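You operate a simulated robot arm through the tools that you are given. There is no shell and no other tool. Be economical: measure what you need, move in short steps, check, and stop when the job is done.

The job below is to be done with a simulated two-armed robot. You get a single attempt, and the scene is never put back.

Task
Pick up the carton that says "57" from the top of the island bench with one hand, pass it to the other hand and put it on the top of the black mat. Set down upright: carton.

The check looks at the end state, three seconds after you hand in, the way a careful person would. Anything else that was tipped, shoved, dropped, spilled or broken makes it a failure.

Robot
Two 7-joint arms with two-finger parallel grippers on one trunk, on a base that drives. Base frame: it is fixed to the floor where the robot stands at the start and does not move with it; the origin is under the middle of the robot, x ahead of it, y to its left, z up; the surface under the hand at the start is at about z = 880. Readings come in mm, rad, newtons and seconds.
The left shoulder is at the start at [62, 199, 1179], the right one opposite. With the tool pointing down near the work surface each hand reaches from about 280 to 720 mm from the robot's upright axis, wherever it stands, measured 20 degrees to its own side. Places, roughly: top of the black mat (20x20 cm) [920, 680, 880]. Payload 1.57 kg a hand.
The tool frame of a hand sits at the grasp point between the pads (the TCP): z along the fingers, y along the line on which they close. The tips reach 30 mm beyond it. Largest opening 110 mm; finger width 24, thickness 12; the body of the gripper, 48 by 112 mm, starts 78 mm behind the TCP.
Orientation is that of the tool frame in the base frame, as a unit quaternion [w, x, y, z]. With the fingers straight down and closing along the base's y, the tool's x points along the base's -x, its y along +y and its z along -z.

Tools
- The arms move only by the tool send_rows. It takes "left_increments", "right_increments" or both (then of equal length, played together; a hand with none holds still); each is a list of rows, each a list of 2 entries, a list of its own where there are three numbers: the shift along the tool's x, y, z in mm, then the turn, a rotation vector about the tool's x, y, z in rad. In form: [[[x, y, z], [rx, ry, rz]], ...]. A call has 1 to 20 rows; each row shifts and turns the commanded pose from where the row before left it, along the tool's axes as they then stand. "left_hand" and "right_hand" are, for a hand that has rows, the finger opening in mm, from 0 to 110, set as the call begins (left out, the last holds). Each row takes 0.2 s and may step no farther than 50 mm and 0.15 rad from the row before; otherwise, or with a gripper value out of range, the whole call is refused. Where a pose cannot be reached the arm comes as near as it can. A force on the tool above 40 N (or 10 N above the force at the start of the call, whichever is more), or a blocked arm, ends the call early, and 0.2 s more pass. The fingers move at their own pace (about 72 mm/s each) and stop on an object; they squeeze with about 25 N. The grip force told is the motor's: it shows also when the fingers shut on nothing. Time passes only in rows, and 0.2 s behind the last, so rows that do not move let the fingers close. It gives the time, the measured TCP pose, the force on the tool (base axes), the opening and the grip force at its end, in the units of the frame above (readings bear some noise), with the torque about the TCP (base axes, N m) and any sound that the robot's microphone picked up.
- Cameras (640 x 400 px; columns grow to the right, rows downward): "scene" is now at [88.5, 26.7, 1745.7]; the picture's right is [0.39, -0.92, 0.00], its down [-0.82, -0.35, -0.46] and it looks along [0.42, 0.18, -0.89] (base axes); focal length 251 px, centre (320, 200). "left" rides on the left gripper at [70, -16, -141] in its tool frame; the picture's right is [0.23, 0.97, 0.00], its down [-0.85, 0.20, -0.48] and it looks along [-0.47, 0.11, 0.88] (tool axes); focal length 222 px, centre (320, 200). "right" rides on the right gripper at [70, 16, -141] in its tool frame; the picture's right is [-0.23, 0.97, 0.00], its down [-0.86, -0.20, -0.48] and it looks along [-0.47, -0.11, 0.88] (tool axes); focal length 222 px, centre (320, 200). There is no depth. A picture from a camera that has moved, and an enlarged one, comes with that camera's place and axes in the base frame and with its lens.
- grab_frame(camera): a new picture of that camera. No time passes.
- lift_body(by): slides the trunk up (or, below 0, down) by that many mm; the arms and the scene camera ride with it, the base frame stays. It gives what a move gives, with no picture.
- drive_base(legs): drives the robot by 1 to 6 legs, each [ahead, left, turn to the left] in mm, mm and rad, along the robot's own axes; the way and the turn of a leg run together, so that a leg with both is an arc; at most 1500 mm and 3.142 rad a leg. The arms and the cameras ride along, it lands a little off, and it stops where it bumps. It gives what a move gives.
- aim_head(pan, tilt): turns the head with the scene camera to pan (to the left, within 1.501 rad either way) and tilt (down, from -0.506 to 1.204), counted from straight ahead of the robot. It gives what a move gives.
- enlarge(camera, box): a new picture of the part [left, top, right, bottom] of that camera's present view, enlarged. No time passes.
- job_done(): hands the job in; it is judged then, once.

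Go step by step. Nothing tells you exact positions but the pictures and the camera data: compare them with the known pose of the tool, close in by small moves and look again before you grip or let go. The budget is 120 turns and 100 pictures, counting those below and the enlarged ones. Unless the task says otherwise, let go and move clear before handing in, and close with one line.

The tools are called as a command line: name --argument value ..., lists and objects as JSON in quotes. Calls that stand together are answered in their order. send_rows: Moves the arms, as the interface text tells. Its arguments: {"type":"object","properties":{"left_increments":{"type":"array"},"left_hand":{"type":"number"},"right_increments":{"type":"array"},"right_hand":{"type":"number"}},"required":[]} The other tools are called the same way: lift_body (by) slides the trunk up or down; drive_base (legs) drives the base; aim_head (pan, tilt) turns the head that bears the scene camera; grab_frame (camera) takes a picture; enlarge (camera, box) takes an enlarged picture of a part of a camera's view; job_done () hands the job in.

At the start:

```text
time: 0.0
left_tcp_pos: [379.4, 428.6, 1125.4]
left_tool_rot: [-0.001, 0.0, 1.0, -0.001]
left_ft_force: [-0.1, 0.0, 0.2]
left_wrist_torque: [-0.01, -0.01, 0.01]
left_opening: 109.8
left_grip_force: 0.1
right_tcp_pos: [379.8, -40.1, 1142.9]
right_tool_rot: [0.001, 0.001, 1.0, 0.0]
right_ft_force: [-1.2, 0.7, -0.1]
right_wrist_torque: [0.01, 0.01, -0.01]
right_opening: 110.0
right_grip_force: 0.1
trunk travel left (down, up): [-775.0, 215.0]
robot x, y, heading: [-2.2, -1.6, -0.0]
head pan, tilt: [0.4, 1.093]
```

scene: 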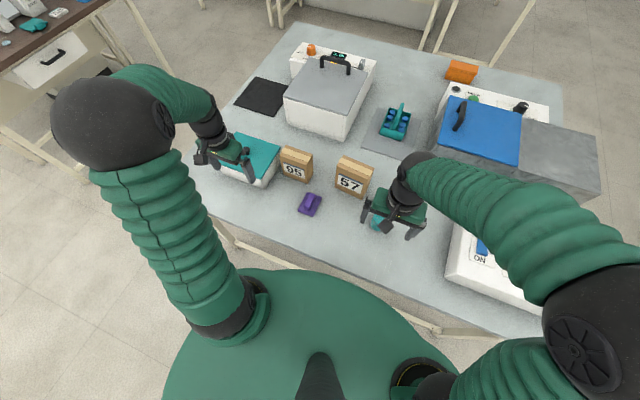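
right: 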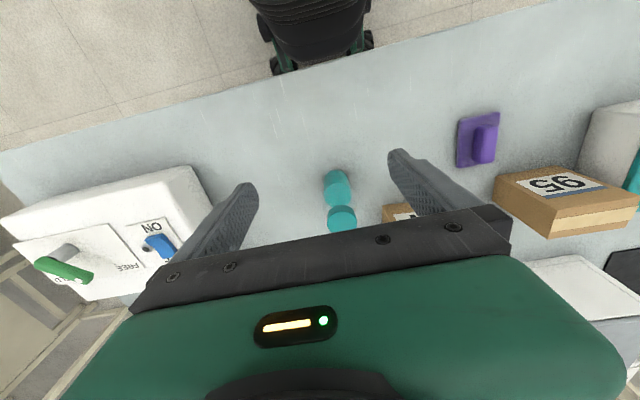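
left: 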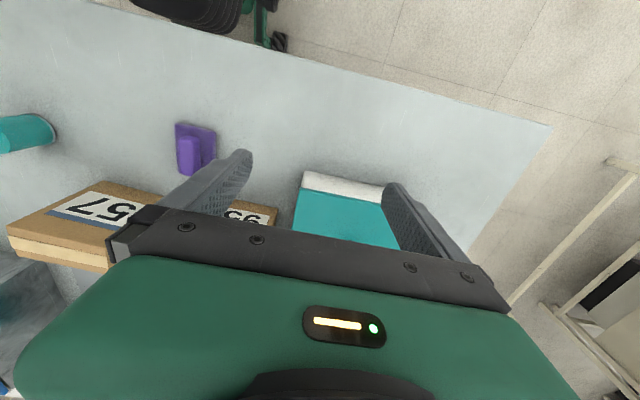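

I see the "57" carton just right of the scene centre, next to the "95" carton, with the mat on the far left behind the teal-lidded box. I'll enlarge the views to measure the carton and mat.

enlarge --camera "scene" --box '[260, 120, 420, 220]'

enlarge --camera "scene" --box '[190, 30, 390, 155]'

```text
4.00 times, centred on (340, 170) of scene
camera zoom: at [88.5, 26.7, 1745.7], right [0.39, -0.92, 0.0], down [-0.82, -0.35, -0.46], along [0.42, 0.18, -0.89], focal length 1005 px, centre (240, 320)
```

zoom: 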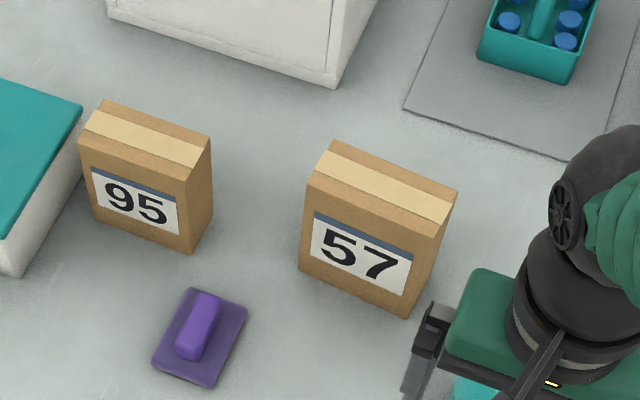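

```text
3.20 times, centred on (290, 92) of scene
camera zoom: at [88.5, 26.7, 1745.7], right [0.39, -0.92, 0.0], down [-0.82, -0.35, -0.46], along [0.42, 0.18, -0.89], focal length 804 px, centre (416, 544)
```

zoom: 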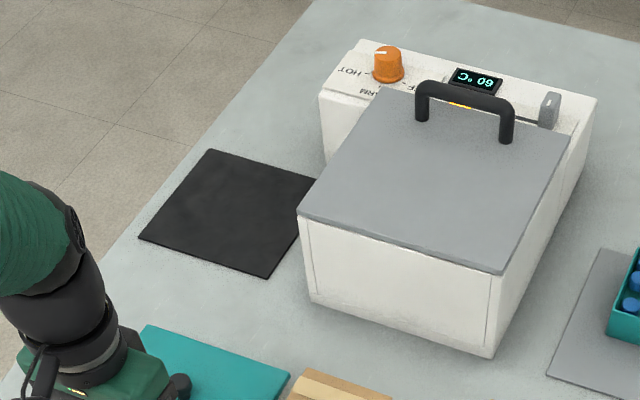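

The carton measures about 114 (along y) × 42 (along x) × 164 tall, centred near (587, 110) with its top at about z = 1044 and a yaw of about -4.5°. I'll first spin the right hand so it closes across the thin side, and check that the arm can do it.

send_rows --right_increments '[[[0, 0, -10], [0, 0, -0.1492]], [[0, 0, -10], [0, 0, -0.1492]], [[0, 0, -10], [0, 0, -0.1492]], [[0, 0, -10], [0, 0, -0.1492]], [[0, 0, -10], [0, 0, -0.1492]], [[0, 0, 0], [0, 0, -0.1492]], [[0, 0, 0], [0, 0, -0.1492]], [[0, 0, 0], [0, 0, -0.1492]], [[0, 0, 0], [0, 0, -0.1492]], [[0, 0, 0], [0, 0, -0.1492]], [[0, 0, 0], [0, 0, 0]]]' --right_hand 110

```text
time: 2.4
left_tcp_pos: [377.0, 427.5, 1125.9]
left_tool_rot: [0.0, 0.0, 1.0, 0.0]
left_ft_force: [0.2, 0.4, 0.6]
left_wrist_torque: [0.02, 0.01, 0.01]
left_opening: 110.0
left_grip_force: 0.1
right_tcp_pos: [378.5, -39.1, 1192.6]
right_tool_rot: [-0.001, -0.679, 0.734, -0.001]
right_ft_force: [0.9, 0.0, 0.8]
right_wrist_torque: [0.03, -0.02, -0.03]
right_opening: 109.9
right_grip_force: 0.1
trunk travel left (down, up): [-775.0, 215.0]
robot x, y, heading: [1.5, -0.4, 0.004]
head pan, tilt: [0.4, 1.093]
```

The right hand is now turned and pointing straight down. Next I move it above the carton at a safe height and look.

send_rows --right_increments '[[[-27.5, -32.6, 0], [0, 0, 0]], [[-27.5, -32.6, 0], [0, 0, 0]], [[-27.5, -32.6, 0], [0, 0, 0]], [[-27.5, -32.6, 0], [0, 0, 0]], [[-27.5, -32.6, 0], [0, 0, 0]], [[-27.5, -32.6, 0], [0, 0, 0]], [[0, 0, 0], [0, 0, 0]]]'

grab_frame --camera "right"

grab_frame --camera "scene"

```text
time: 4.0
left_tcp_pos: [377.3, 427.9, 1126.7]
left_tool_rot: [0.0, 0.0, 1.0, -0.001]
left_ft_force: [0.3, 0.9, 0.6]
left_wrist_torque: [0.03, -0.01, 0.02]
left_opening: 110.2
left_grip_force: 0.0
right_tcp_pos: [581.9, 108.7, 1192.1]
right_tool_rot: [-0.002, -0.679, 0.734, -0.001]
right_ft_force: [-0.6, 0.1, 0.0]
right_wrist_torque: [0.01, 0.0, 0.02]
right_opening: 110.0
right_grip_force: 0.1
right hand out of reach, approached as far as the arm can: row 6
trunk travel left (down, up): [-775.0, 215.0]
robot x, y, heading: [4.8, -2.5, -0.002]
head pan, tilt: [0.4, 1.093]
```

```text
94 pictures are left
camera right: at [561.5, 41.6, 1333.4], right [-0.95, 0.3, 0.0], down [0.27, 0.84, 0.48], along [0.14, 0.45, -0.88], focal length 222 px, centre (320, 200)
```

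right: 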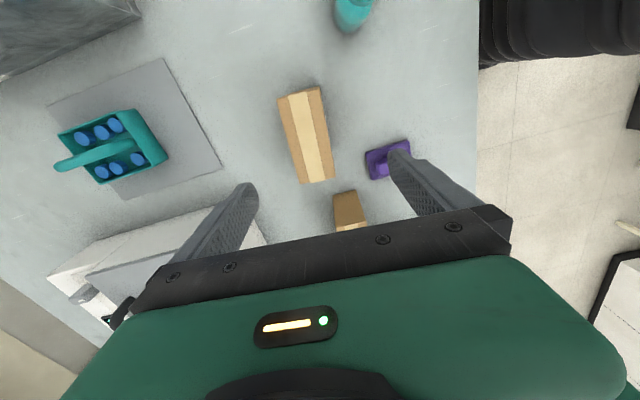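

```text
93 pictures are left
camera scene: at [88.8, 29.8, 1745.6], right [0.39, -0.92, 0.0], down [-0.82, -0.35, -0.46], along [0.42, 0.18, -0.89], focal length 251 px, centre (320, 200)
```

scene: 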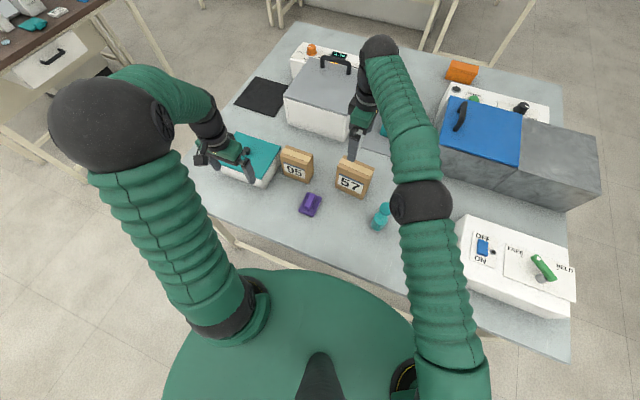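

The arm reached its limit at this height, but lowering should relieve that. Both cameras put the carton near (590, 105), so I'll come down to just above its top and look again.

send_rows --right_increments '[[[0, 0, 25], [0, 0, 0]], [[0, 0, 25], [0, 0, 0]], [[0, 0, 25], [0, 0, 0]], [[0, 0, 10], [0, 0, 0]], [[0, 0, 0], [0, 0, 0]]]'

grab_frame --camera "right"

enlarge --camera "scene" --box '[280, 100, 440, 200]'

```text
time: 5.2
left_tcp_pos: [378.0, 427.8, 1126.5]
left_tool_rot: [0.001, 0.0, 1.0, 0.0]
left_ft_force: [-0.9, 0.2, 0.2]
left_wrist_torque: [0.03, 0.01, 0.0]
left_opening: 110.3
left_grip_force: 0.1
right_tcp_pos: [582.2, 107.0, 1106.7]
right_tool_rot: [0.0, -0.679, 0.734, -0.001]
right_ft_force: [-0.2, 0.6, 0.2]
right_wrist_torque: [0.0, 0.02, 0.05]
right_opening: 110.1
right_grip_force: 0.1
trunk travel left (down, up): [-775.0, 215.0]
robot x, y, heading: [-0.9, -0.6, 0.004]
head pan, tilt: [0.4, 1.093]
```

```text
92 pictures are left
camera right: at [560.8, 39.4, 1247.3], right [-0.95, 0.3, 0.0], down [0.27, 0.84, 0.48], along [0.14, 0.46, -0.88], focal length 222 px, centre (320, 200)
```

right: 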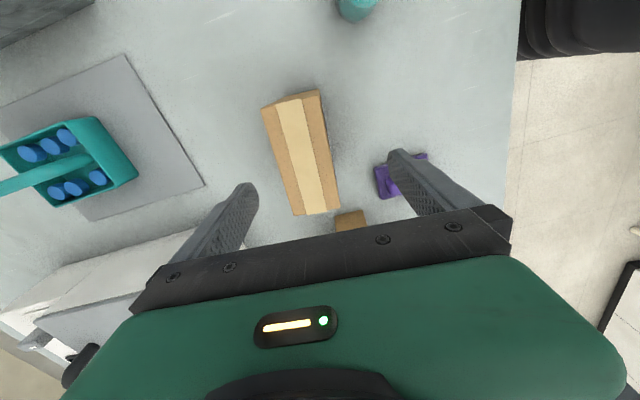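

```text
4.00 times, centred on (360, 150) of scene
camera zoom: at [89.8, 27.4, 1745.6], right [0.39, -0.92, 0.0], down [-0.82, -0.35, -0.46], along [0.42, 0.18, -0.89], focal length 1005 px, centre (160, 400)
```

zoom: 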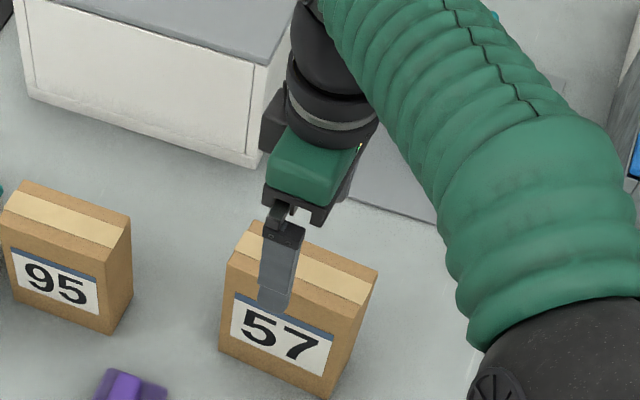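

The right camera gives the carton's top centre at about (593, 103) with a yaw of about -6.5°, from both heights. I'll shift by that small amount and lower until the fingertips just straddle the top, then check.

send_rows --right_increments '[[[3, -11, 0], [0, 0, 0.035]], [[0, 0, 0], [0, 0, 0]], [[0, 0, 20], [0, 0, 0]], [[0, 0, 20], [0, 0, 0]], [[0, 0, 0], [0, 0, 0]]]'

grab_frame --camera "right"

enlarge --camera "scene" --box '[280, 100, 440, 200]'

```text
time: 6.4
left_tcp_pos: [377.2, 428.4, 1125.8]
left_tool_rot: [0.0, 0.0, 1.0, 0.0]
left_ft_force: [0.5, 0.3, 0.0]
left_wrist_torque: [0.01, 0.01, 0.01]
left_opening: 109.9
left_grip_force: 0.0
right_tcp_pos: [591.7, 104.6, 1066.6]
right_tool_rot: [-0.001, -0.666, 0.746, 0.0]
right_ft_force: [-0.1, 0.2, 1.0]
right_wrist_torque: [0.0, -0.01, -0.01]
right_opening: 109.8
right_grip_force: 0.0
trunk travel left (down, up): [-775.0, 215.0]
robot x, y, heading: [1.1, -1.4, -0.005]
head pan, tilt: [0.4, 1.093]
```

```text
90 pictures are left
camera right: at [568.8, 37.0, 1207.8], right [-0.94, 0.34, 0.0], down [0.3, 0.83, 0.48], along [0.16, 0.45, -0.88], focal length 222 px, centre (320, 200)
```

right: 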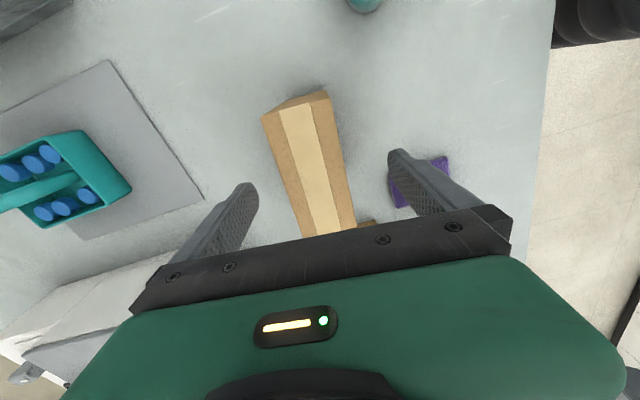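

```text
4.00 times, centred on (360, 150) of scene
camera zoom: at [89.8, 27.9, 1745.6], right [0.39, -0.92, 0.0], down [-0.82, -0.35, -0.46], along [0.42, 0.18, -0.89], focal length 1005 px, centre (160, 400)
```

zoom: 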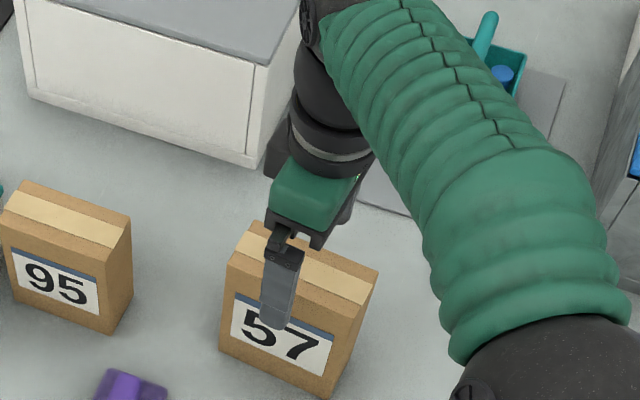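

The fingers straddle the carton well, with a residual of about 4 mm in x. I'll correct that, lower to about 25 mm below the top edge and close.

send_rows --right_increments '[[[2, -4, 10], [0, 0, 0]], [[0, 0, 20], [0, 0, 0]], [[0, 0, 17], [0, 0, 0]], [[0, 0, 0], [0, 0, 0]]]'

enlarge --camera "scene" --box '[280, 100, 440, 200]'

```text
time: 7.4
left_tcp_pos: [377.4, 427.8, 1126.0]
left_tool_rot: [0.001, 0.001, 1.0, 0.0]
left_ft_force: [-0.1, 0.9, 0.2]
left_wrist_torque: [-0.01, 0.02, -0.02]
left_opening: 109.7
left_grip_force: 0.0
right_tcp_pos: [595.7, 100.6, 1019.9]
right_tool_rot: [0.0, -0.667, 0.745, 0.0]
right_ft_force: [0.5, 0.5, -0.7]
right_wrist_torque: [-0.04, -0.01, -0.01]
right_opening: 109.9
right_grip_force: 0.1
trunk travel left (down, up): [-775.0, 215.0]
robot x, y, heading: [-0.2, -2.0, 0.001]
head pan, tilt: [0.4, 1.093]
```

```text
4.00 times, centred on (360, 150) of scene
camera zoom: at [89.9, 27.7, 1745.6], right [0.39, -0.92, 0.0], down [-0.82, -0.35, -0.46], along [0.42, 0.18, -0.89], focal length 1005 px, centre (160, 400)
```

zoom: 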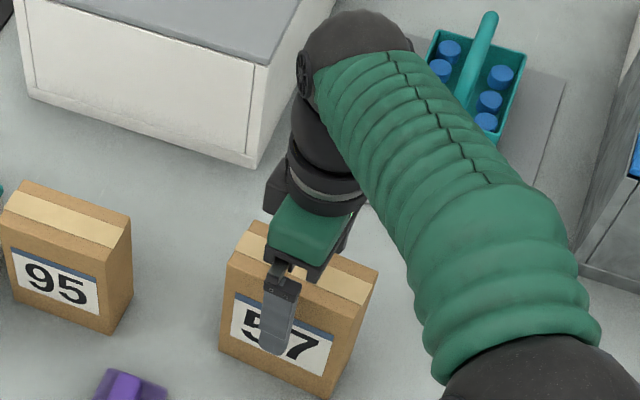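

The hand is centred and low enough, so I close the fingers and let them settle.

send_rows --right_increments '[[[0, 0, 0], [0, 0, 0]], [[0, 0, 0], [0, 0, 0]], [[0, 0, 0], [0, 0, 0]], [[0, 0, 0], [0, 0, 0]], [[0, 0, 0], [0, 0, 0]]]' --right_hand 20

```text
time: 8.6
left_tcp_pos: [377.1, 426.7, 1125.4]
left_tool_rot: [0.0, 0.0, 1.0, 0.0]
left_ft_force: [-0.5, -0.5, -0.2]
left_wrist_torque: [0.0, 0.02, -0.01]
left_opening: 110.1
left_grip_force: 0.0
right_tcp_pos: [598.0, 102.1, 1019.9]
right_tool_rot: [-0.001, -0.666, 0.746, -0.001]
right_ft_force: [1.3, -0.6, 0.3]
right_wrist_torque: [-0.1, -0.1, 0.02]
right_opening: 55.9
right_grip_force: 25.4
trunk travel left (down, up): [-775.0, 215.0]
robot x, y, heading: [0.5, -0.3, 0.002]
head pan, tilt: [0.4, 1.093]
```

The grip holds at 56 mm opening. I'll lift straight up 60 mm and check the weight.

send_rows --right_increments '[[[0, 0, -15], [0, 0, 0]], [[0, 0, -20], [0, 0, 0]], [[0, 0, -25], [0, 0, 0]], [[0, 0, 0], [0, 0, 0]]]'

grab_frame --camera "scene"

```text
time: 9.6
left_tcp_pos: [378.6, 428.2, 1127.0]
left_tool_rot: [0.0, 0.0, 1.0, 0.0]
left_ft_force: [0.6, 0.1, 0.1]
left_wrist_torque: [-0.02, 0.01, 0.05]
left_opening: 109.8
left_grip_force: 0.2
right_tcp_pos: [595.1, 101.3, 1079.9]
right_tool_rot: [-0.001, -0.666, 0.746, -0.001]
right_ft_force: [-0.5, 0.2, -2.1]
right_wrist_torque: [0.02, 0.01, -0.02]
right_opening: 55.6
right_grip_force: 24.7
trunk travel left (down, up): [-775.0, 215.0]
robot x, y, heading: [-0.1, 0.8, 0.002]
head pan, tilt: [0.4, 1.093]
```

```text
87 pictures are left
camera scene: at [90.7, 27.9, 1745.5], right [0.39, -0.92, 0.0], down [-0.82, -0.35, -0.46], along [0.42, 0.18, -0.89], focal length 251 px, centre (320, 200)
```

scene: 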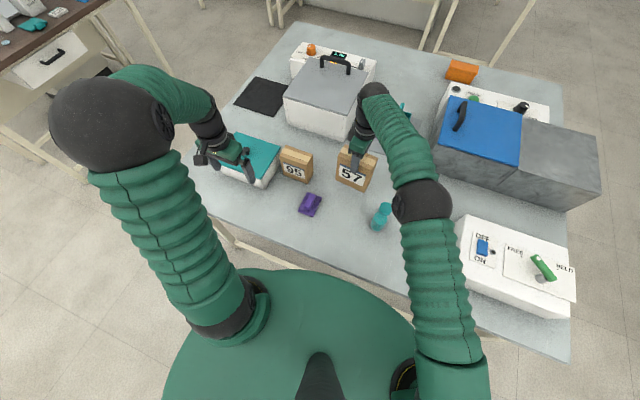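

It's lifted cleanly and weighs only about 0.2 kg. I'll raise it and bring it back toward the robot to a handover spot near (450, 20, 1240).

send_rows --right_increments '[[[0, 0, -25], [0, 0, 0]], [[0, 0, -30], [0, 0, 0]], [[0, 8, -30], [0, 0, 0]], [[12, 17, -15], [0, 0, 0]], [[12, 17, -10], [0, 0, 0]], [[12, 17, -10], [0, 0, 0]], [[12, 17, -10], [0, 0, 0]], [[12, 17, -10], [0, 0, 0]], [[12, 17, -10], [0, 0, 0]], [[12, 17, -10], [0, 0, 0]], [[12, 10, 0], [0, 0, 0]], [[0, 0, 0], [0, 0, 0]]]'

grab_frame --camera "scene"

```text
time: 12.2
left_tcp_pos: [378.1, 428.3, 1126.1]
left_tool_rot: [-0.001, 0.0, 1.0, 0.0]
left_ft_force: [0.1, 0.3, 0.3]
left_wrist_torque: [-0.01, 0.01, -0.02]
left_opening: 110.0
left_grip_force: 0.1
right_tcp_pos: [450.5, 21.7, 1239.3]
right_tool_rot: [0.0, -0.665, 0.747, 0.0]
right_ft_force: [0.6, 0.3, -2.5]
right_wrist_torque: [-0.03, -0.02, 0.03]
right_opening: 55.7
right_grip_force: 25.2
trunk travel left (down, up): [-775.0, 215.0]
robot x, y, heading: [1.4, 1.3, 0.002]
head pan, tilt: [0.4, 1.093]
```

```text
86 pictures are left
camera scene: at [89.9, 26.7, 1745.6], right [0.39, -0.92, 0.0], down [-0.82, -0.35, -0.46], along [0.42, 0.18, -0.89], focal length 251 px, centre (320, 200)
```

scene: 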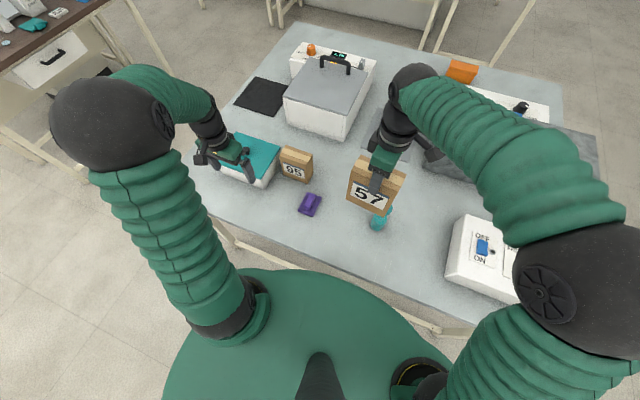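

The carton hangs straight in the right hand. Now I'll prepare the left hand: spin it 83.5° and pitch it so its fingers point to the right and slightly down, to take the carton from its left end below the right fingers.

send_rows --left_increments '[[[0, 0, -15], [0, 0, -0.1457]], [[0, 0, -15], [0, 0, -0.1457]], [[0, 0, -15], [0, 0, -0.1457]], [[0, 0, 0], [0, 0, -0.1457]], [[0, 0, 0], [0, 0, -0.1457]], [[0, 0, 0], [0, 0, -0.1457]], [[0, 0, 0], [0, 0, -0.1457]], [[0, 0, 0], [0, 0, -0.1457]], [[0, 0, 0], [0, 0, -0.1457]], [[0, 0, 0], [0, 0, -0.1457]], [[0, 0, 0], [0, 0.142, 0]], [[0, 0, 0], [0, 0.142, 0]], [[0, 0, 0], [0, 0.142, 0]], [[0, 0, 0], [0, 0.142, 0]], [[0, 0, 0], [0, 0.142, 0]], [[0, 0, 0], [0, 0.142, 0]], [[0, 0, 0], [0, 0.142, 0]], [[0, 0, 0], [0, 0.142, 0]], [[0, 0, 0], [0, 0, 0]]]'

grab_frame --camera "scene"

grab_frame --camera "left"

```text
time: 16.2
left_tcp_pos: [378.8, 429.1, 1171.4]
left_tool_rot: [-0.402, -0.561, 0.629, -0.359]
left_ft_force: [-0.9, 0.5, 0.9]
left_wrist_torque: [0.01, 0.02, 0.0]
left_opening: 110.0
left_grip_force: 0.1
right_tcp_pos: [450.0, 21.6, 1239.4]
right_tool_rot: [-0.001, -0.665, 0.746, 0.0]
right_ft_force: [-0.1, -0.1, -1.6]
right_wrist_torque: [0.02, 0.05, 0.0]
right_opening: 55.7
right_grip_force: 25.1
trunk travel left (down, up): [-775.0, 215.0]
robot x, y, heading: [-1.0, 3.8, 0.001]
head pan, tilt: [0.4, 1.093]
```

```text
85 pictures are left
camera scene: at [88.8, 29.8, 1745.6], right [0.39, -0.92, 0.0], down [-0.82, -0.35, -0.46], along [0.42, 0.18, -0.89], focal length 251 px, centre (320, 200)
```

scene: 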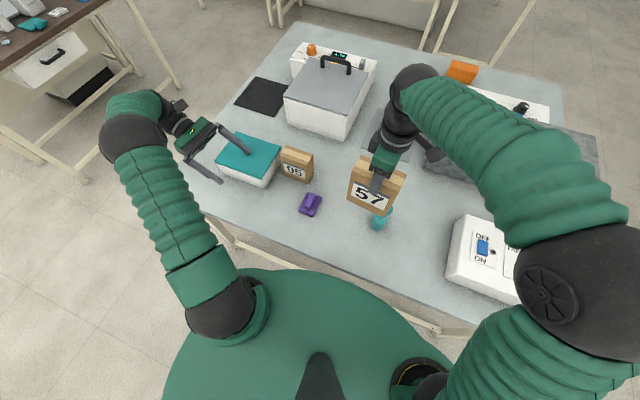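

```text
84 pictures are left
camera left: at [404.9, 525.7, 1294.4], right [-0.98, 0.02, 0.21], down [-0.11, 0.81, -0.58], along [-0.18, -0.59, -0.79], focal length 222 px, centre (320, 200)
```

left: 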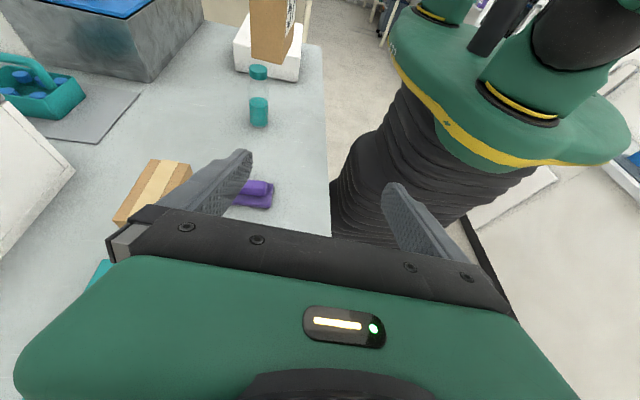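

The left hand took the orientation fully (fingers toward -y, 25° down, camera on top). I'll line it up with the carton's end about 180 mm off and look.

send_rows --left_increments '[[[13.3, -19.4, 31.2], [0, 0, 0]], [[13.3, -19.4, 31.2], [0, 0, 0]], [[13.3, -19.4, 31.2], [0, 0, 0]], [[13.3, -19.4, 31.2], [0, 0, 0]], [[13.3, -19.4, 31.2], [0, 0, 0]], [[13.3, -19.4, 31.2], [0, 0, 0]], [[0, 0, 0], [0, 0, 0]]]' --left_hand 110

grab_frame --camera "scene"

grab_frame --camera "left"

```text
time: 17.8
left_tcp_pos: [470.0, 212.8, 1165.0]
left_tool_rot: [-0.403, -0.56, 0.629, -0.358]
left_ft_force: [-0.4, 0.3, -0.2]
left_wrist_torque: [0.02, -0.04, -0.01]
left_opening: 110.2
left_grip_force: 0.0
right_tcp_pos: [448.8, 21.3, 1239.3]
right_tool_rot: [-0.001, -0.666, 0.746, 0.0]
right_ft_force: [-0.2, -0.3, -2.5]
right_wrist_torque: [0.01, 0.01, 0.02]
right_opening: 55.7
right_grip_force: 25.2
trunk travel left (down, up): [-775.0, 215.0]
robot x, y, heading: [-0.6, 0.4, -0.0]
head pan, tilt: [0.4, 1.093]
```

```text
83 pictures are left
camera scene: at [89.9, 26.4, 1745.6], right [0.39, -0.92, 0.0], down [-0.82, -0.35, -0.46], along [0.42, 0.18, -0.89], focal length 251 px, centre (320, 200)
```

scene: 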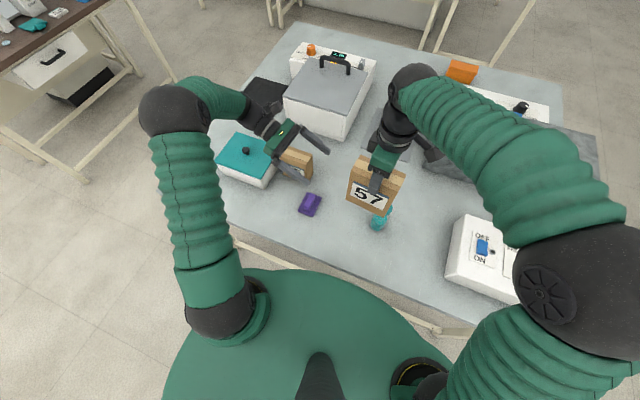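

```text
82 pictures are left
camera left: at [497.5, 308.3, 1288.0], right [-0.98, 0.02, 0.21], down [-0.11, 0.81, -0.58], along [-0.18, -0.59, -0.79], focal length 222 px, centre (320, 200)
```

left: 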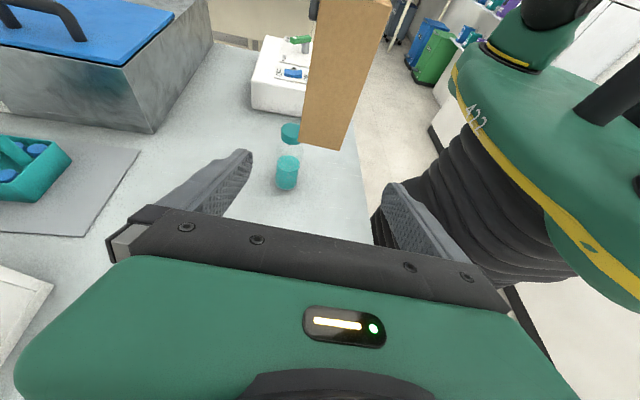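

The carton's near end is where I predicted (bottom z ≈ 1100, x ≈ 452). I'll slide in 110 mm and look before the final part.

send_rows --left_increments '[[[12.6, 0, 27.3], [0, 0, 0]], [[12.6, 0, 27.3], [0, 0, 0]], [[12.6, 0, 27.3], [0, 0, 0]], [[8.4, 0, 18.2], [0, 0, 0]], [[0, 0, 0], [0, 0, 0]]]'

enlarge --camera "scene" --box '[260, 100, 440, 220]'

grab_frame --camera "left"

```text
time: 19.0
left_tcp_pos: [457.7, 103.2, 1165.6]
left_tool_rot: [-0.402, -0.561, 0.628, -0.359]
left_ft_force: [0.3, 0.2, 0.0]
left_wrist_torque: [0.01, -0.01, -0.02]
left_opening: 109.9
left_grip_force: 0.0
right_tcp_pos: [448.9, 22.4, 1240.0]
right_tool_rot: [0.0, -0.667, 0.745, -0.001]
right_ft_force: [0.5, 0.0, -3.2]
right_wrist_torque: [0.0, -0.02, -0.02]
right_opening: 55.8
right_grip_force: 25.1
trunk travel left (down, up): [-775.0, 215.0]
robot x, y, heading: [1.5, 1.7, -0.001]
head pan, tilt: [0.4, 1.093]
```

```text
3.33 times, centred on (350, 160) of scene
camera zoom: at [90.0, 26.8, 1745.6], right [0.39, -0.92, 0.0], down [-0.82, -0.35, -0.46], along [0.42, 0.18, -0.89], focal length 837 px, centre (220, 333)
```

zoom: 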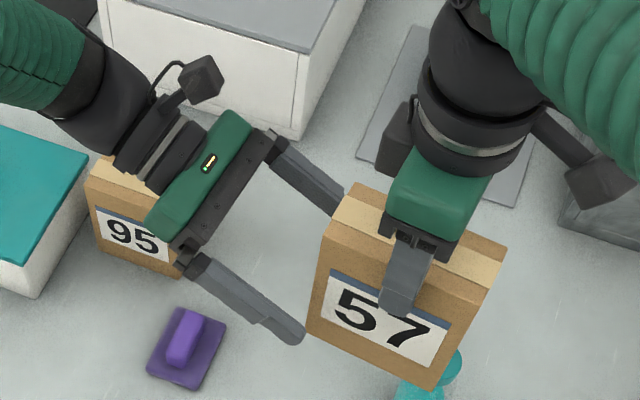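

```text
80 pictures are left
camera left: at [485.0, 200.2, 1288.2], right [-0.98, 0.02, 0.21], down [-0.11, 0.81, -0.58], along [-0.18, -0.59, -0.79], focal length 222 px, centre (320, 200)
```

left: 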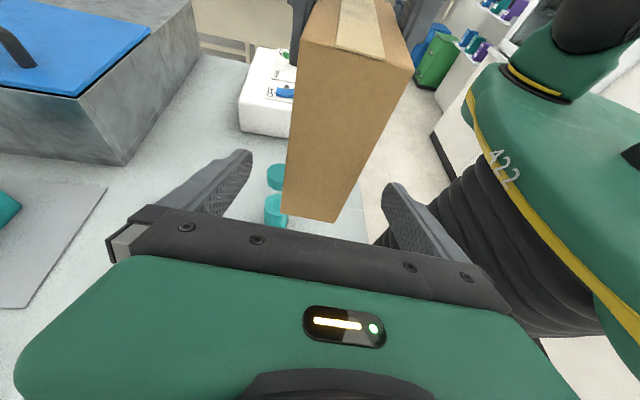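

The carton is centred between the left fingers. I'll slide in the last 70 mm slowly.

send_rows --left_increments '[[[8.4, 0, 18.2], [0, 0, 0]], [[8.4, 0, 18.2], [0, 0, 0]], [[8.4, 0, 18.2], [0, 0, 0]], [[4.2, 0, 9.1], [0, 0, 0]], [[0, 0, 0], [0, 0, 0]]]'

enlarge --camera "scene" --box '[260, 100, 440, 220]'

grab_frame --camera "left"

```text
time: 20.2
left_tcp_pos: [449.9, 33.2, 1164.7]
left_tool_rot: [-0.402, -0.561, 0.629, -0.358]
left_ft_force: [0.0, -0.1, 0.2]
left_wrist_torque: [0.04, 0.0, -0.03]
left_opening: 110.1
left_grip_force: 0.1
right_tcp_pos: [448.9, 21.2, 1239.4]
right_tool_rot: [-0.001, -0.666, 0.746, -0.001]
right_ft_force: [0.8, 0.0, -3.0]
right_wrist_torque: [-0.03, 0.02, 0.02]
right_opening: 55.8
right_grip_force: 25.3
trunk travel left (down, up): [-775.0, 215.0]
robot x, y, heading: [-2.4, 1.0, -0.001]
head pan, tilt: [0.4, 1.093]
```

```text
3.33 times, centred on (350, 160) of scene
camera zoom: at [89.9, 25.9, 1745.6], right [0.39, -0.92, 0.0], down [-0.82, -0.35, -0.46], along [0.42, 0.18, -0.89], focal length 837 px, centre (220, 333)
```

zoom: 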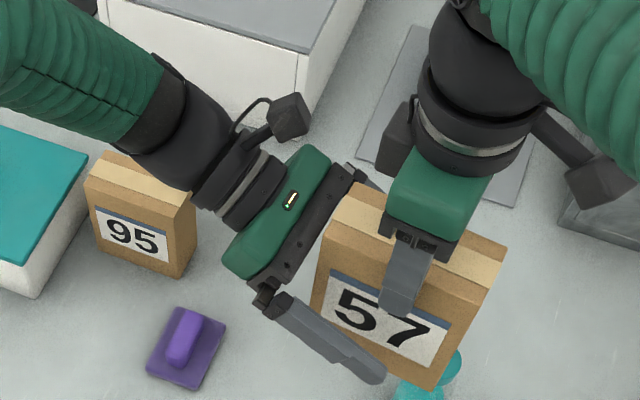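

```text
78 pictures are left
camera left: at [477.3, 129.6, 1287.9], right [-0.98, 0.02, 0.21], down [-0.11, 0.81, -0.57], along [-0.18, -0.58, -0.79], focal length 222 px, centre (320, 200)
```

left: 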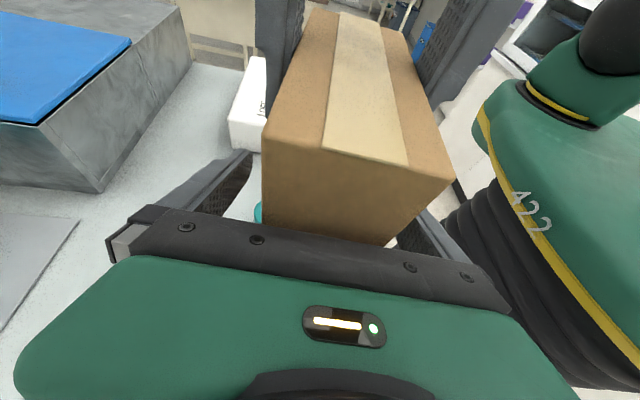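

The left fingers straddle the carton below the right fingers with clearance. I'll close the left hand.

send_rows --left_increments '[[[0, 0, 0], [0, 0, 0]], [[0, 0, 0], [0, 0, 0]], [[0, 0, 0], [0, 0, 0]], [[0, 0, 0], [0, 0, 0]], [[0, 0, 0], [0, 0, 0]]]' --left_hand 20

enlarge --camera "scene" --box '[260, 100, 440, 220]'

```text
time: 21.4
left_tcp_pos: [450.5, 33.7, 1164.3]
left_tool_rot: [-0.401, -0.562, 0.628, -0.359]
left_ft_force: [3.2, -1.4, -0.1]
left_wrist_torque: [0.1, 0.03, 0.01]
left_opening: 55.6
left_grip_force: 24.6
right_tcp_pos: [449.1, 21.3, 1239.3]
right_tool_rot: [0.0, -0.666, 0.746, -0.001]
right_ft_force: [-3.1, 1.0, -1.3]
right_wrist_torque: [0.01, 0.24, 0.0]
right_opening: 55.9
right_grip_force: 24.6
trunk travel left (down, up): [-775.0, 215.0]
robot x, y, heading: [3.0, -1.6, -0.002]
head pan, tilt: [0.4, 1.093]
```

```text
3.33 times, centred on (350, 160) of scene
camera zoom: at [89.9, 26.0, 1745.6], right [0.39, -0.92, 0.0], down [-0.82, -0.35, -0.46], along [0.42, 0.18, -0.89], focal length 837 px, centre (220, 333)
```

zoom: 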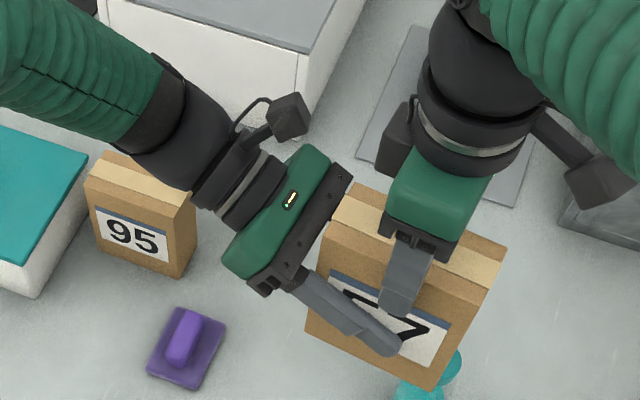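

Both hands hold the carton firmly with little strain. I'll open the right hand and withdraw it straight up.

send_rows --right_increments '[[[0, 0, 0], [0, 0, 0]], [[0, 0, 0], [0, 0, 0]], [[0, 0, 0], [0, 0, 0]], [[0, 0, -15], [0, 0, 0]], [[0, 0, -20], [0, 0, 0]], [[0, 0, -25], [0, 0, 0]], [[0, 0, -25], [0, 0, 0]], [[0, 0, 0], [0, 0, 0]]]' --right_hand 110

grab_frame --camera "scene"

```text
time: 23.2
left_tcp_pos: [450.9, 33.7, 1164.9]
left_tool_rot: [-0.402, -0.561, 0.628, -0.359]
left_ft_force: [-0.2, -0.2, 0.3]
left_wrist_torque: [-0.02, 0.03, 0.01]
left_opening: 55.8
left_grip_force: 25.2
right_tcp_pos: [450.3, 21.3, 1325.1]
right_tool_rot: [-0.001, -0.665, 0.746, -0.001]
right_ft_force: [-0.4, 0.5, 0.1]
right_wrist_torque: [0.0, 0.01, 0.03]
right_opening: 110.1
right_grip_force: 0.1
trunk travel left (down, up): [-775.0, 215.0]
robot x, y, heading: [-2.1, -4.5, -0.002]
head pan, tilt: [0.4, 1.093]
```

```text
76 pictures are left
camera scene: at [89.9, 26.0, 1745.6], right [0.39, -0.92, 0.0], down [-0.82, -0.35, -0.46], along [0.42, 0.18, -0.89], focal length 251 px, centre (320, 200)
```

scene: 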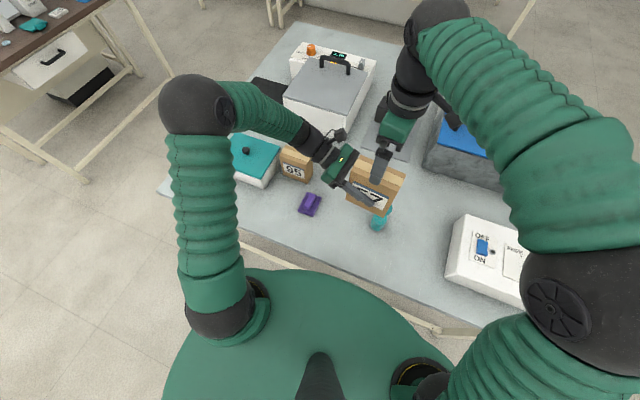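

The carton is now in the left hand alone. I'll move the right hand out to its own side, then look left with the head to check the floor for driving around the bench's left side.

send_rows --right_increments '[[[0, 0, -20], [0, 0, 0]], [[30, 10, 0], [0, 0, 0]], [[35, 12, 0], [0, 0, 0]], [[35, 12, 0], [0, 0, 0]], [[35, 12, 0], [0, 0, 0]], [[35, 12, 0], [0, 0, 0]], [[35, 12, 0], [0, 0, 0]], [[35, 12, 0], [0, 0, 0]], [[0, 0, 0], [0, 0, 0]]]'

enlarge --camera "scene" --box '[260, 100, 440, 220]'

aim_head --pan 1.4 --tilt 0.6

grab_frame --camera "scene"

```text
time: 25.2
left_tcp_pos: [451.2, 32.1, 1164.3]
left_tool_rot: [-0.402, -0.562, 0.628, -0.359]
left_ft_force: [-0.2, 0.5, 0.4]
left_wrist_torque: [-0.03, -0.02, -0.03]
left_opening: 55.9
left_grip_force: 25.0
right_tcp_pos: [338.7, -210.4, 1345.2]
right_tool_rot: [0.0, -0.666, 0.746, 0.001]
right_ft_force: [-0.3, 0.6, -0.3]
right_wrist_torque: [-0.01, -0.01, 0.03]
right_opening: 109.9
right_grip_force: 0.0
trunk travel left (down, up): [-775.0, 215.0]
robot x, y, heading: [-0.1, -0.1, -0.002]
head pan, tilt: [0.4, 1.093]
```

```text
3.33 times, centred on (350, 160) of scene
camera zoom: at [89.0, 24.2, 1745.7], right [0.39, -0.92, 0.0], down [-0.82, -0.34, -0.46], along [0.42, 0.18, -0.89], focal length 837 px, centre (220, 333)
```

zoom: 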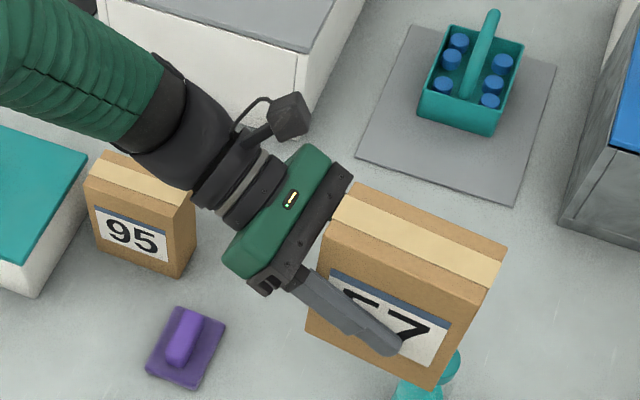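

```text
time: 26.5
left_tcp_pos: [450.3, 33.3, 1164.2]
left_tool_rot: [-0.401, -0.562, 0.628, -0.359]
left_ft_force: [0.2, 0.0, 0.2]
left_wrist_torque: [0.03, -0.01, 0.0]
left_opening: 56.0
left_grip_force: 24.7
right_tcp_pos: [340.3, -209.3, 1345.4]
right_tool_rot: [0.001, -0.666, 0.746, -0.001]
right_ft_force: [-0.5, -0.1, -0.1]
right_wrist_torque: [0.01, 0.0, -0.01]
right_opening: 110.0
right_grip_force: 0.1
trunk travel left (down, up): [-775.0, 215.0]
robot x, y, heading: [-2.2, -1.2, -0.001]
head pan, tilt: [1.4, 0.6]
```

```text
74 pictures are left
camera scene: at [45.5, 87.2, 1783.9], right [0.99, -0.17, 0.0], down [-0.1, -0.56, -0.82], along [0.14, 0.81, -0.57], focal length 251 px, centre (320, 200)
```

scene: 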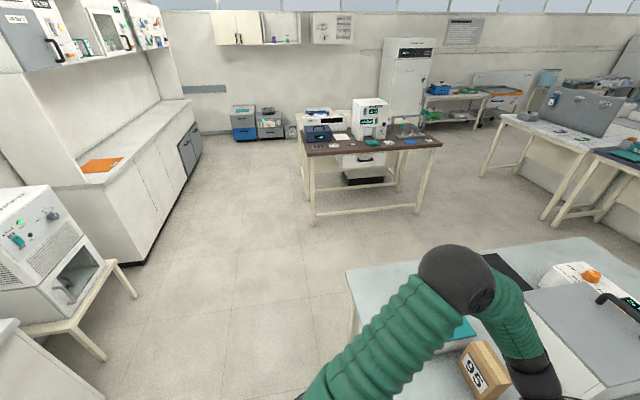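

The floor on the left is open, and the next bench is far off at y ≈ 2030. I'll back off slightly and drive left along the front of the bench, with the carton well above everything.

drive_base --legs '[[-100, 0, 0], [0, 1250, 0]]'

aim_head --pan -0.5 --tilt 0.8

grab_frame --camera "scene"

```text
time: 33.5
left_tcp_pos: [339.6, 1278.7, 1164.4]
left_tool_rot: [-0.399, -0.566, 0.625, -0.36]
left_ft_force: [0.3, -0.4, -3.2]
left_wrist_torque: [-0.01, -0.03, -0.01]
left_opening: 55.8
left_grip_force: 25.6
right_tcp_pos: [231.8, 1032.5, 1346.2]
right_tool_rot: [0.001, -0.671, 0.742, 0.0]
right_ft_force: [-0.3, -0.4, -0.7]
right_wrist_torque: [0.03, -0.05, 0.0]
right_opening: 109.8
right_grip_force: 0.1
trunk travel left (down, up): [-775.0, 215.0]
robot x, y, heading: [-110.8, 1241.9, 0.014]
head pan, tilt: [1.4, 0.6]
```

```text
time: 35.4
left_tcp_pos: [338.9, 1279.2, 1165.6]
left_tool_rot: [-0.4, -0.565, 0.625, -0.36]
left_ft_force: [0.1, -0.7, -1.7]
left_wrist_torque: [-0.02, 0.03, -0.03]
left_opening: 56.0
left_grip_force: 24.8
right_tcp_pos: [230.7, 1035.7, 1346.2]
right_tool_rot: [0.0, -0.671, 0.741, 0.0]
right_ft_force: [-0.8, 0.2, -0.5]
right_wrist_torque: [0.01, 0.03, 0.02]
right_opening: 109.8
right_grip_force: 0.1
trunk travel left (down, up): [-775.0, 215.0]
robot x, y, heading: [-111.8, 1239.6, 0.012]
head pan, tilt: [-0.499, 0.799]
```

```text
73 pictures are left
camera scene: at [-8.7, 1203.8, 1767.0], right [-0.47, -0.89, 0.0], down [-0.64, 0.33, -0.7], along [0.62, -0.32, -0.72], focal length 251 px, centre (320, 200)
```

scene: 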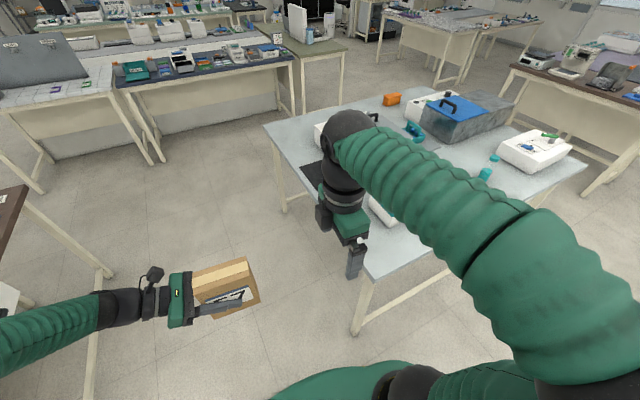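

All clear. I'll drive ahead alongside the bench's left edge and turn right to face the mat.

drive_base --legs '[[910, 0, 0], [0, 0, -1.583]]'

aim_head --pan 0.1 --tilt 0.95

grab_frame --camera "scene"

```text
time: 44.0
left_tcp_pos: [838.3, 801.6, 1165.2]
left_tool_rot: [-0.536, 0.052, 0.842, 0.033]
left_ft_force: [1.5, 0.5, -2.9]
left_wrist_torque: [-0.01, -0.03, -0.03]
left_opening: 55.8
left_grip_force: 24.7
right_tcp_pos: [596.8, 913.9, 1345.9]
right_tool_rot: [0.0, 0.061, 0.998, 0.001]
right_ft_force: [-0.4, -0.2, 0.0]
right_wrist_torque: [0.03, -0.02, -0.01]
right_opening: 110.1
right_grip_force: 0.0
trunk travel left (down, up): [-775.0, 215.0]
robot x, y, heading: [808.8, 1249.9, -1.58]
head pan, tilt: [-0.499, 0.799]
```

```text
time: 45.0
left_tcp_pos: [837.4, 801.0, 1165.8]
left_tool_rot: [-0.537, 0.052, 0.841, 0.032]
left_ft_force: [0.0, -0.7, -2.6]
left_wrist_torque: [0.0, -0.01, -0.01]
left_opening: 55.9
left_grip_force: 25.2
right_tcp_pos: [597.4, 916.1, 1346.1]
right_tool_rot: [0.001, 0.062, 0.998, -0.002]
right_ft_force: [-0.8, -0.4, -0.4]
right_wrist_torque: [0.01, 0.0, -0.01]
right_opening: 109.8
right_grip_force: 0.0
trunk travel left (down, up): [-775.0, 215.0]
robot x, y, heading: [808.0, 1250.1, -1.579]
head pan, tilt: [0.099, 0.949]
```

```text
72 pictures are left
camera scene: at [813.3, 1144.3, 1755.5], right [-1.0, -0.09, 0.0], down [-0.07, 0.81, -0.58], along [0.05, -0.58, -0.81], focal length 251 px, centre (320, 200)
```

scene: 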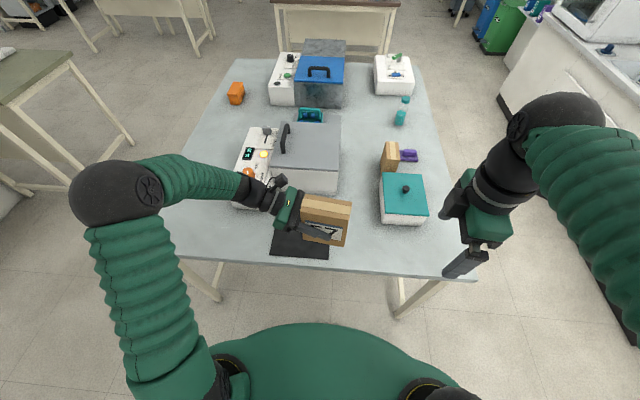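

I'm facing the mat, which measures again as centred at about (922, 681), and the carton hangs upright. I'll turn the left hand about the vertical by about 57° so its wrist stays on my side of the mat, clear of the white appliance.

send_rows --left_increments '[[[0, 0, 0], [0.13, 0, -0.06]], [[0, 0, 0], [0.13, 0, -0.06]], [[0, 0, 0], [0.13, 0, -0.06]], [[0, 0, 0], [0.13, 0, -0.06]], [[0, 0, 0], [0.13, 0, -0.06]], [[0, 0, 0], [0.13, 0, -0.06]], [[0, 0, 0], [0.13, 0, -0.06]], [[0, 0, 0], [0, 0, 0]]]'

grab_frame --camera "scene"

```text
time: 46.9
left_tcp_pos: [834.2, 774.1, 1164.8]
left_tool_rot: [-0.486, -0.358, 0.763, -0.23]
left_ft_force: [0.3, 0.1, -3.3]
left_wrist_torque: [0.02, -0.02, 0.0]
left_opening: 56.2
left_grip_force: 24.8
left hand out of reach, approached as far as the arm can: row 6, 7
right_tcp_pos: [596.9, 915.1, 1345.4]
right_tool_rot: [-0.001, 0.062, 0.998, -0.002]
right_ft_force: [0.1, 0.3, 0.7]
right_wrist_torque: [-0.01, -0.04, -0.02]
right_opening: 109.9
right_grip_force: 0.0
trunk travel left (down, up): [-775.0, 215.0]
robot x, y, heading: [811.0, 1251.2, -1.582]
head pan, tilt: [0.099, 0.949]
```

```text
71 pictures are left
camera scene: at [812.4, 1144.9, 1755.5], right [-1.0, -0.09, 0.0], down [-0.07, 0.81, -0.58], along [0.05, -0.58, -0.81], focal length 251 px, centre (320, 200)
```

scene: 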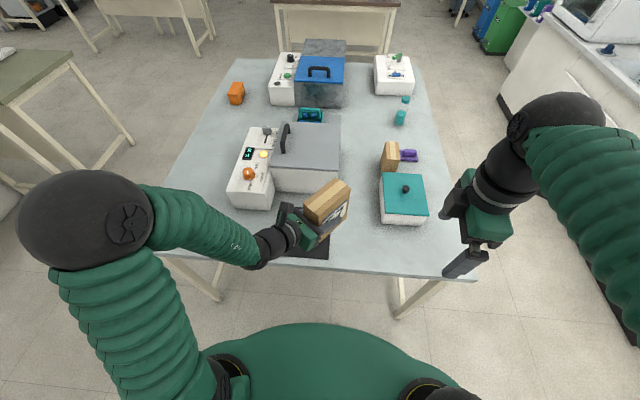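

The orientation is right, and moving outward should restore reach. I'll move the carton over the mat at this height.

send_rows --left_increments '[[[0.5, -32, 1], [0, 0, 0]], [[0.5, -32, 1], [0, 0, 0]], [[0.5, -32, 1], [0, 0, 0]], [[0.5, -31, 1], [0, 0, 0]], [[0, 0, 0], [0, 0, 0]]]'

grab_frame --camera "scene"

grab_frame --camera "left"

```text
time: 48.0
left_tcp_pos: [931.2, 689.0, 1164.2]
left_tool_rot: [-0.488, -0.358, 0.762, -0.23]
left_ft_force: [0.3, 1.1, -2.1]
left_wrist_torque: [0.03, 0.01, 0.0]
left_opening: 55.9
left_grip_force: 24.9
right_tcp_pos: [598.0, 915.0, 1346.5]
right_tool_rot: [0.0, 0.062, 0.998, -0.001]
right_ft_force: [-0.6, 0.2, -0.2]
right_wrist_torque: [0.03, -0.02, 0.02]
right_opening: 109.9
right_grip_force: 0.0
trunk travel left (down, up): [-775.0, 215.0]
robot x, y, heading: [811.2, 1248.7, -1.582]
head pan, tilt: [0.099, 0.949]
```

```text
70 pictures are left
camera scene: at [814.0, 1143.9, 1755.5], right [-1.0, -0.09, 0.0], down [-0.07, 0.81, -0.58], along [0.05, -0.58, -0.81], focal length 251 px, centre (320, 200)
```

scene: 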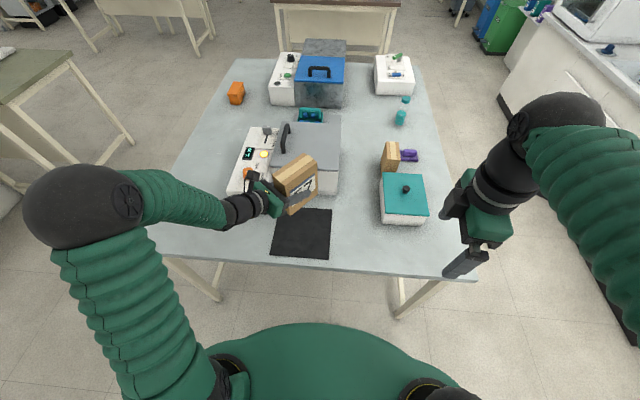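

```text
69 pictures are left
camera left: at [1007.0, 755.1, 1286.8], right [-0.81, 0.55, 0.2], down [0.35, 0.74, -0.58], along [-0.47, -0.39, -0.79], focal length 222 px, centre (320, 200)
```

left: 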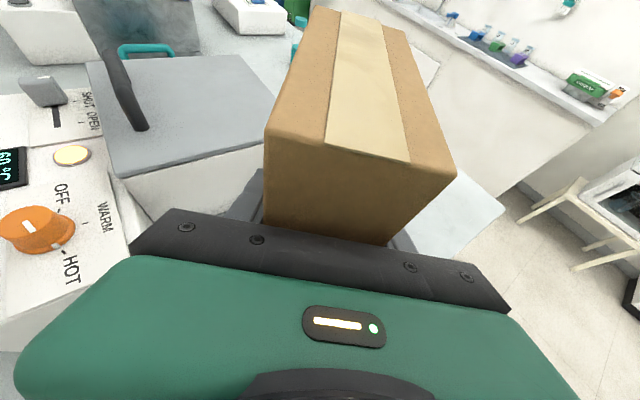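

The carton is over the mat centre, with everything beside it clear. I'll lower it to about 20 mm above the mat and check.

send_rows --left_increments '[[[-27.2, 0, 12.6], [0, 0, 0]], [[-27.2, 0, 12.6], [0, 0, 0]], [[-27.2, 0, 12.6], [0, 0, 0]], [[-27.2, 0, 12.6], [0, 0, 0]], [[-27.2, 0, 12.6], [0, 0, 0]], [[-27.2, 0, 12.6], [0, 0, 0]], [[-18.1, 0, 8.4], [0, 0, 0]], [[0, 0, 0], [0, 0, 0]]]'

enlarge --camera "scene" --box '[220, 160, 380, 260]'

grab_frame --camera "left"

```text
time: 49.9
left_tcp_pos: [931.9, 688.2, 963.2]
left_tool_rot: [-0.487, -0.357, 0.763, -0.23]
left_ft_force: [0.5, 0.2, -2.1]
left_wrist_torque: [-0.01, -0.02, -0.01]
left_opening: 56.0
left_grip_force: 24.9
right_tcp_pos: [597.0, 915.8, 1347.5]
right_tool_rot: [0.0, 0.062, 0.998, -0.001]
right_ft_force: [0.2, 0.2, -0.1]
right_wrist_torque: [-0.02, 0.01, 0.0]
right_opening: 110.1
right_grip_force: 0.0
trunk travel left (down, up): [-775.0, 215.0]
robot x, y, heading: [809.6, 1250.2, -1.585]
head pan, tilt: [0.099, 0.949]
```

```text
4.00 times, centred on (300, 210) of scene
camera zoom: at [813.7, 1143.9, 1755.5], right [-1.0, -0.09, 0.0], down [-0.07, 0.81, -0.58], along [0.05, -0.58, -0.81], focal length 1005 px, centre (400, 160)
```

zoom: 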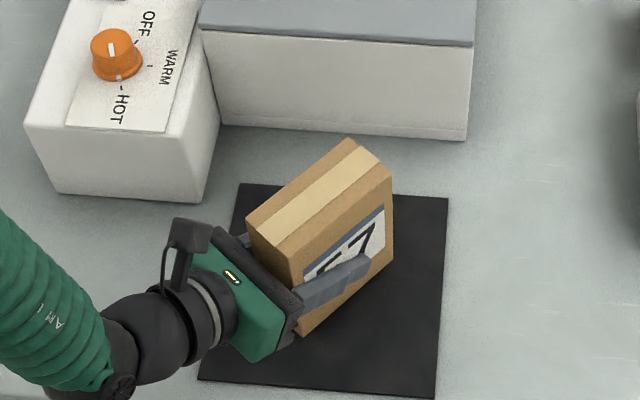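

```text
67 pictures are left
camera left: at [1006.3, 755.0, 1086.3], right [-0.81, 0.55, 0.2], down [0.35, 0.74, -0.58], along [-0.47, -0.4, -0.79], focal length 222 px, centre (320, 200)
```

left: 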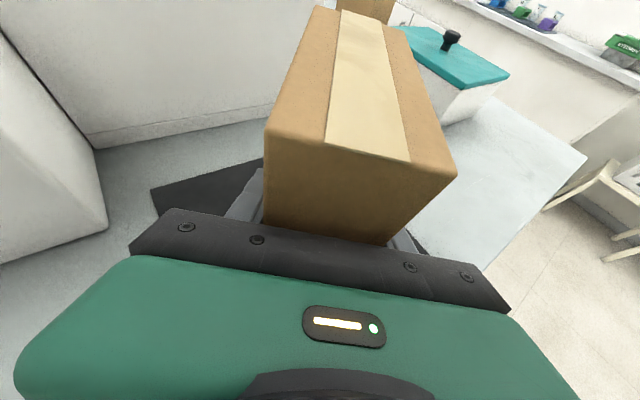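

The carton's base computes to a centre near (924, 677), right on the mat. I'll lower the last bit in small steps.

send_rows --left_increments '[[[-4.5, 0, 2.1], [0, 0, 0]], [[-4.5, 0, 2.1], [0, 0, 0]], [[-1.8, 0, 0.84], [0, 0, 0]], [[-1.8, 0, 0.84], [0, 0, 0]], [[0, 0, 0], [0, 0, 0]]]'

```text
time: 51.0
left_tcp_pos: [931.9, 689.0, 949.8]
left_tool_rot: [-0.487, -0.358, 0.763, -0.23]
left_ft_force: [0.2, -0.4, -2.0]
left_wrist_torque: [0.01, -0.03, -0.05]
left_opening: 56.1
left_grip_force: 25.1
right_tcp_pos: [596.4, 914.1, 1346.2]
right_tool_rot: [0.0, 0.061, 0.998, -0.001]
right_ft_force: [-0.5, 0.0, -0.3]
right_wrist_torque: [0.0, -0.02, 0.0]
right_opening: 110.0
right_grip_force: 0.2
trunk travel left (down, up): [-775.0, 215.0]
robot x, y, heading: [807.1, 1252.5, -1.583]
head pan, tilt: [0.099, 0.949]
```

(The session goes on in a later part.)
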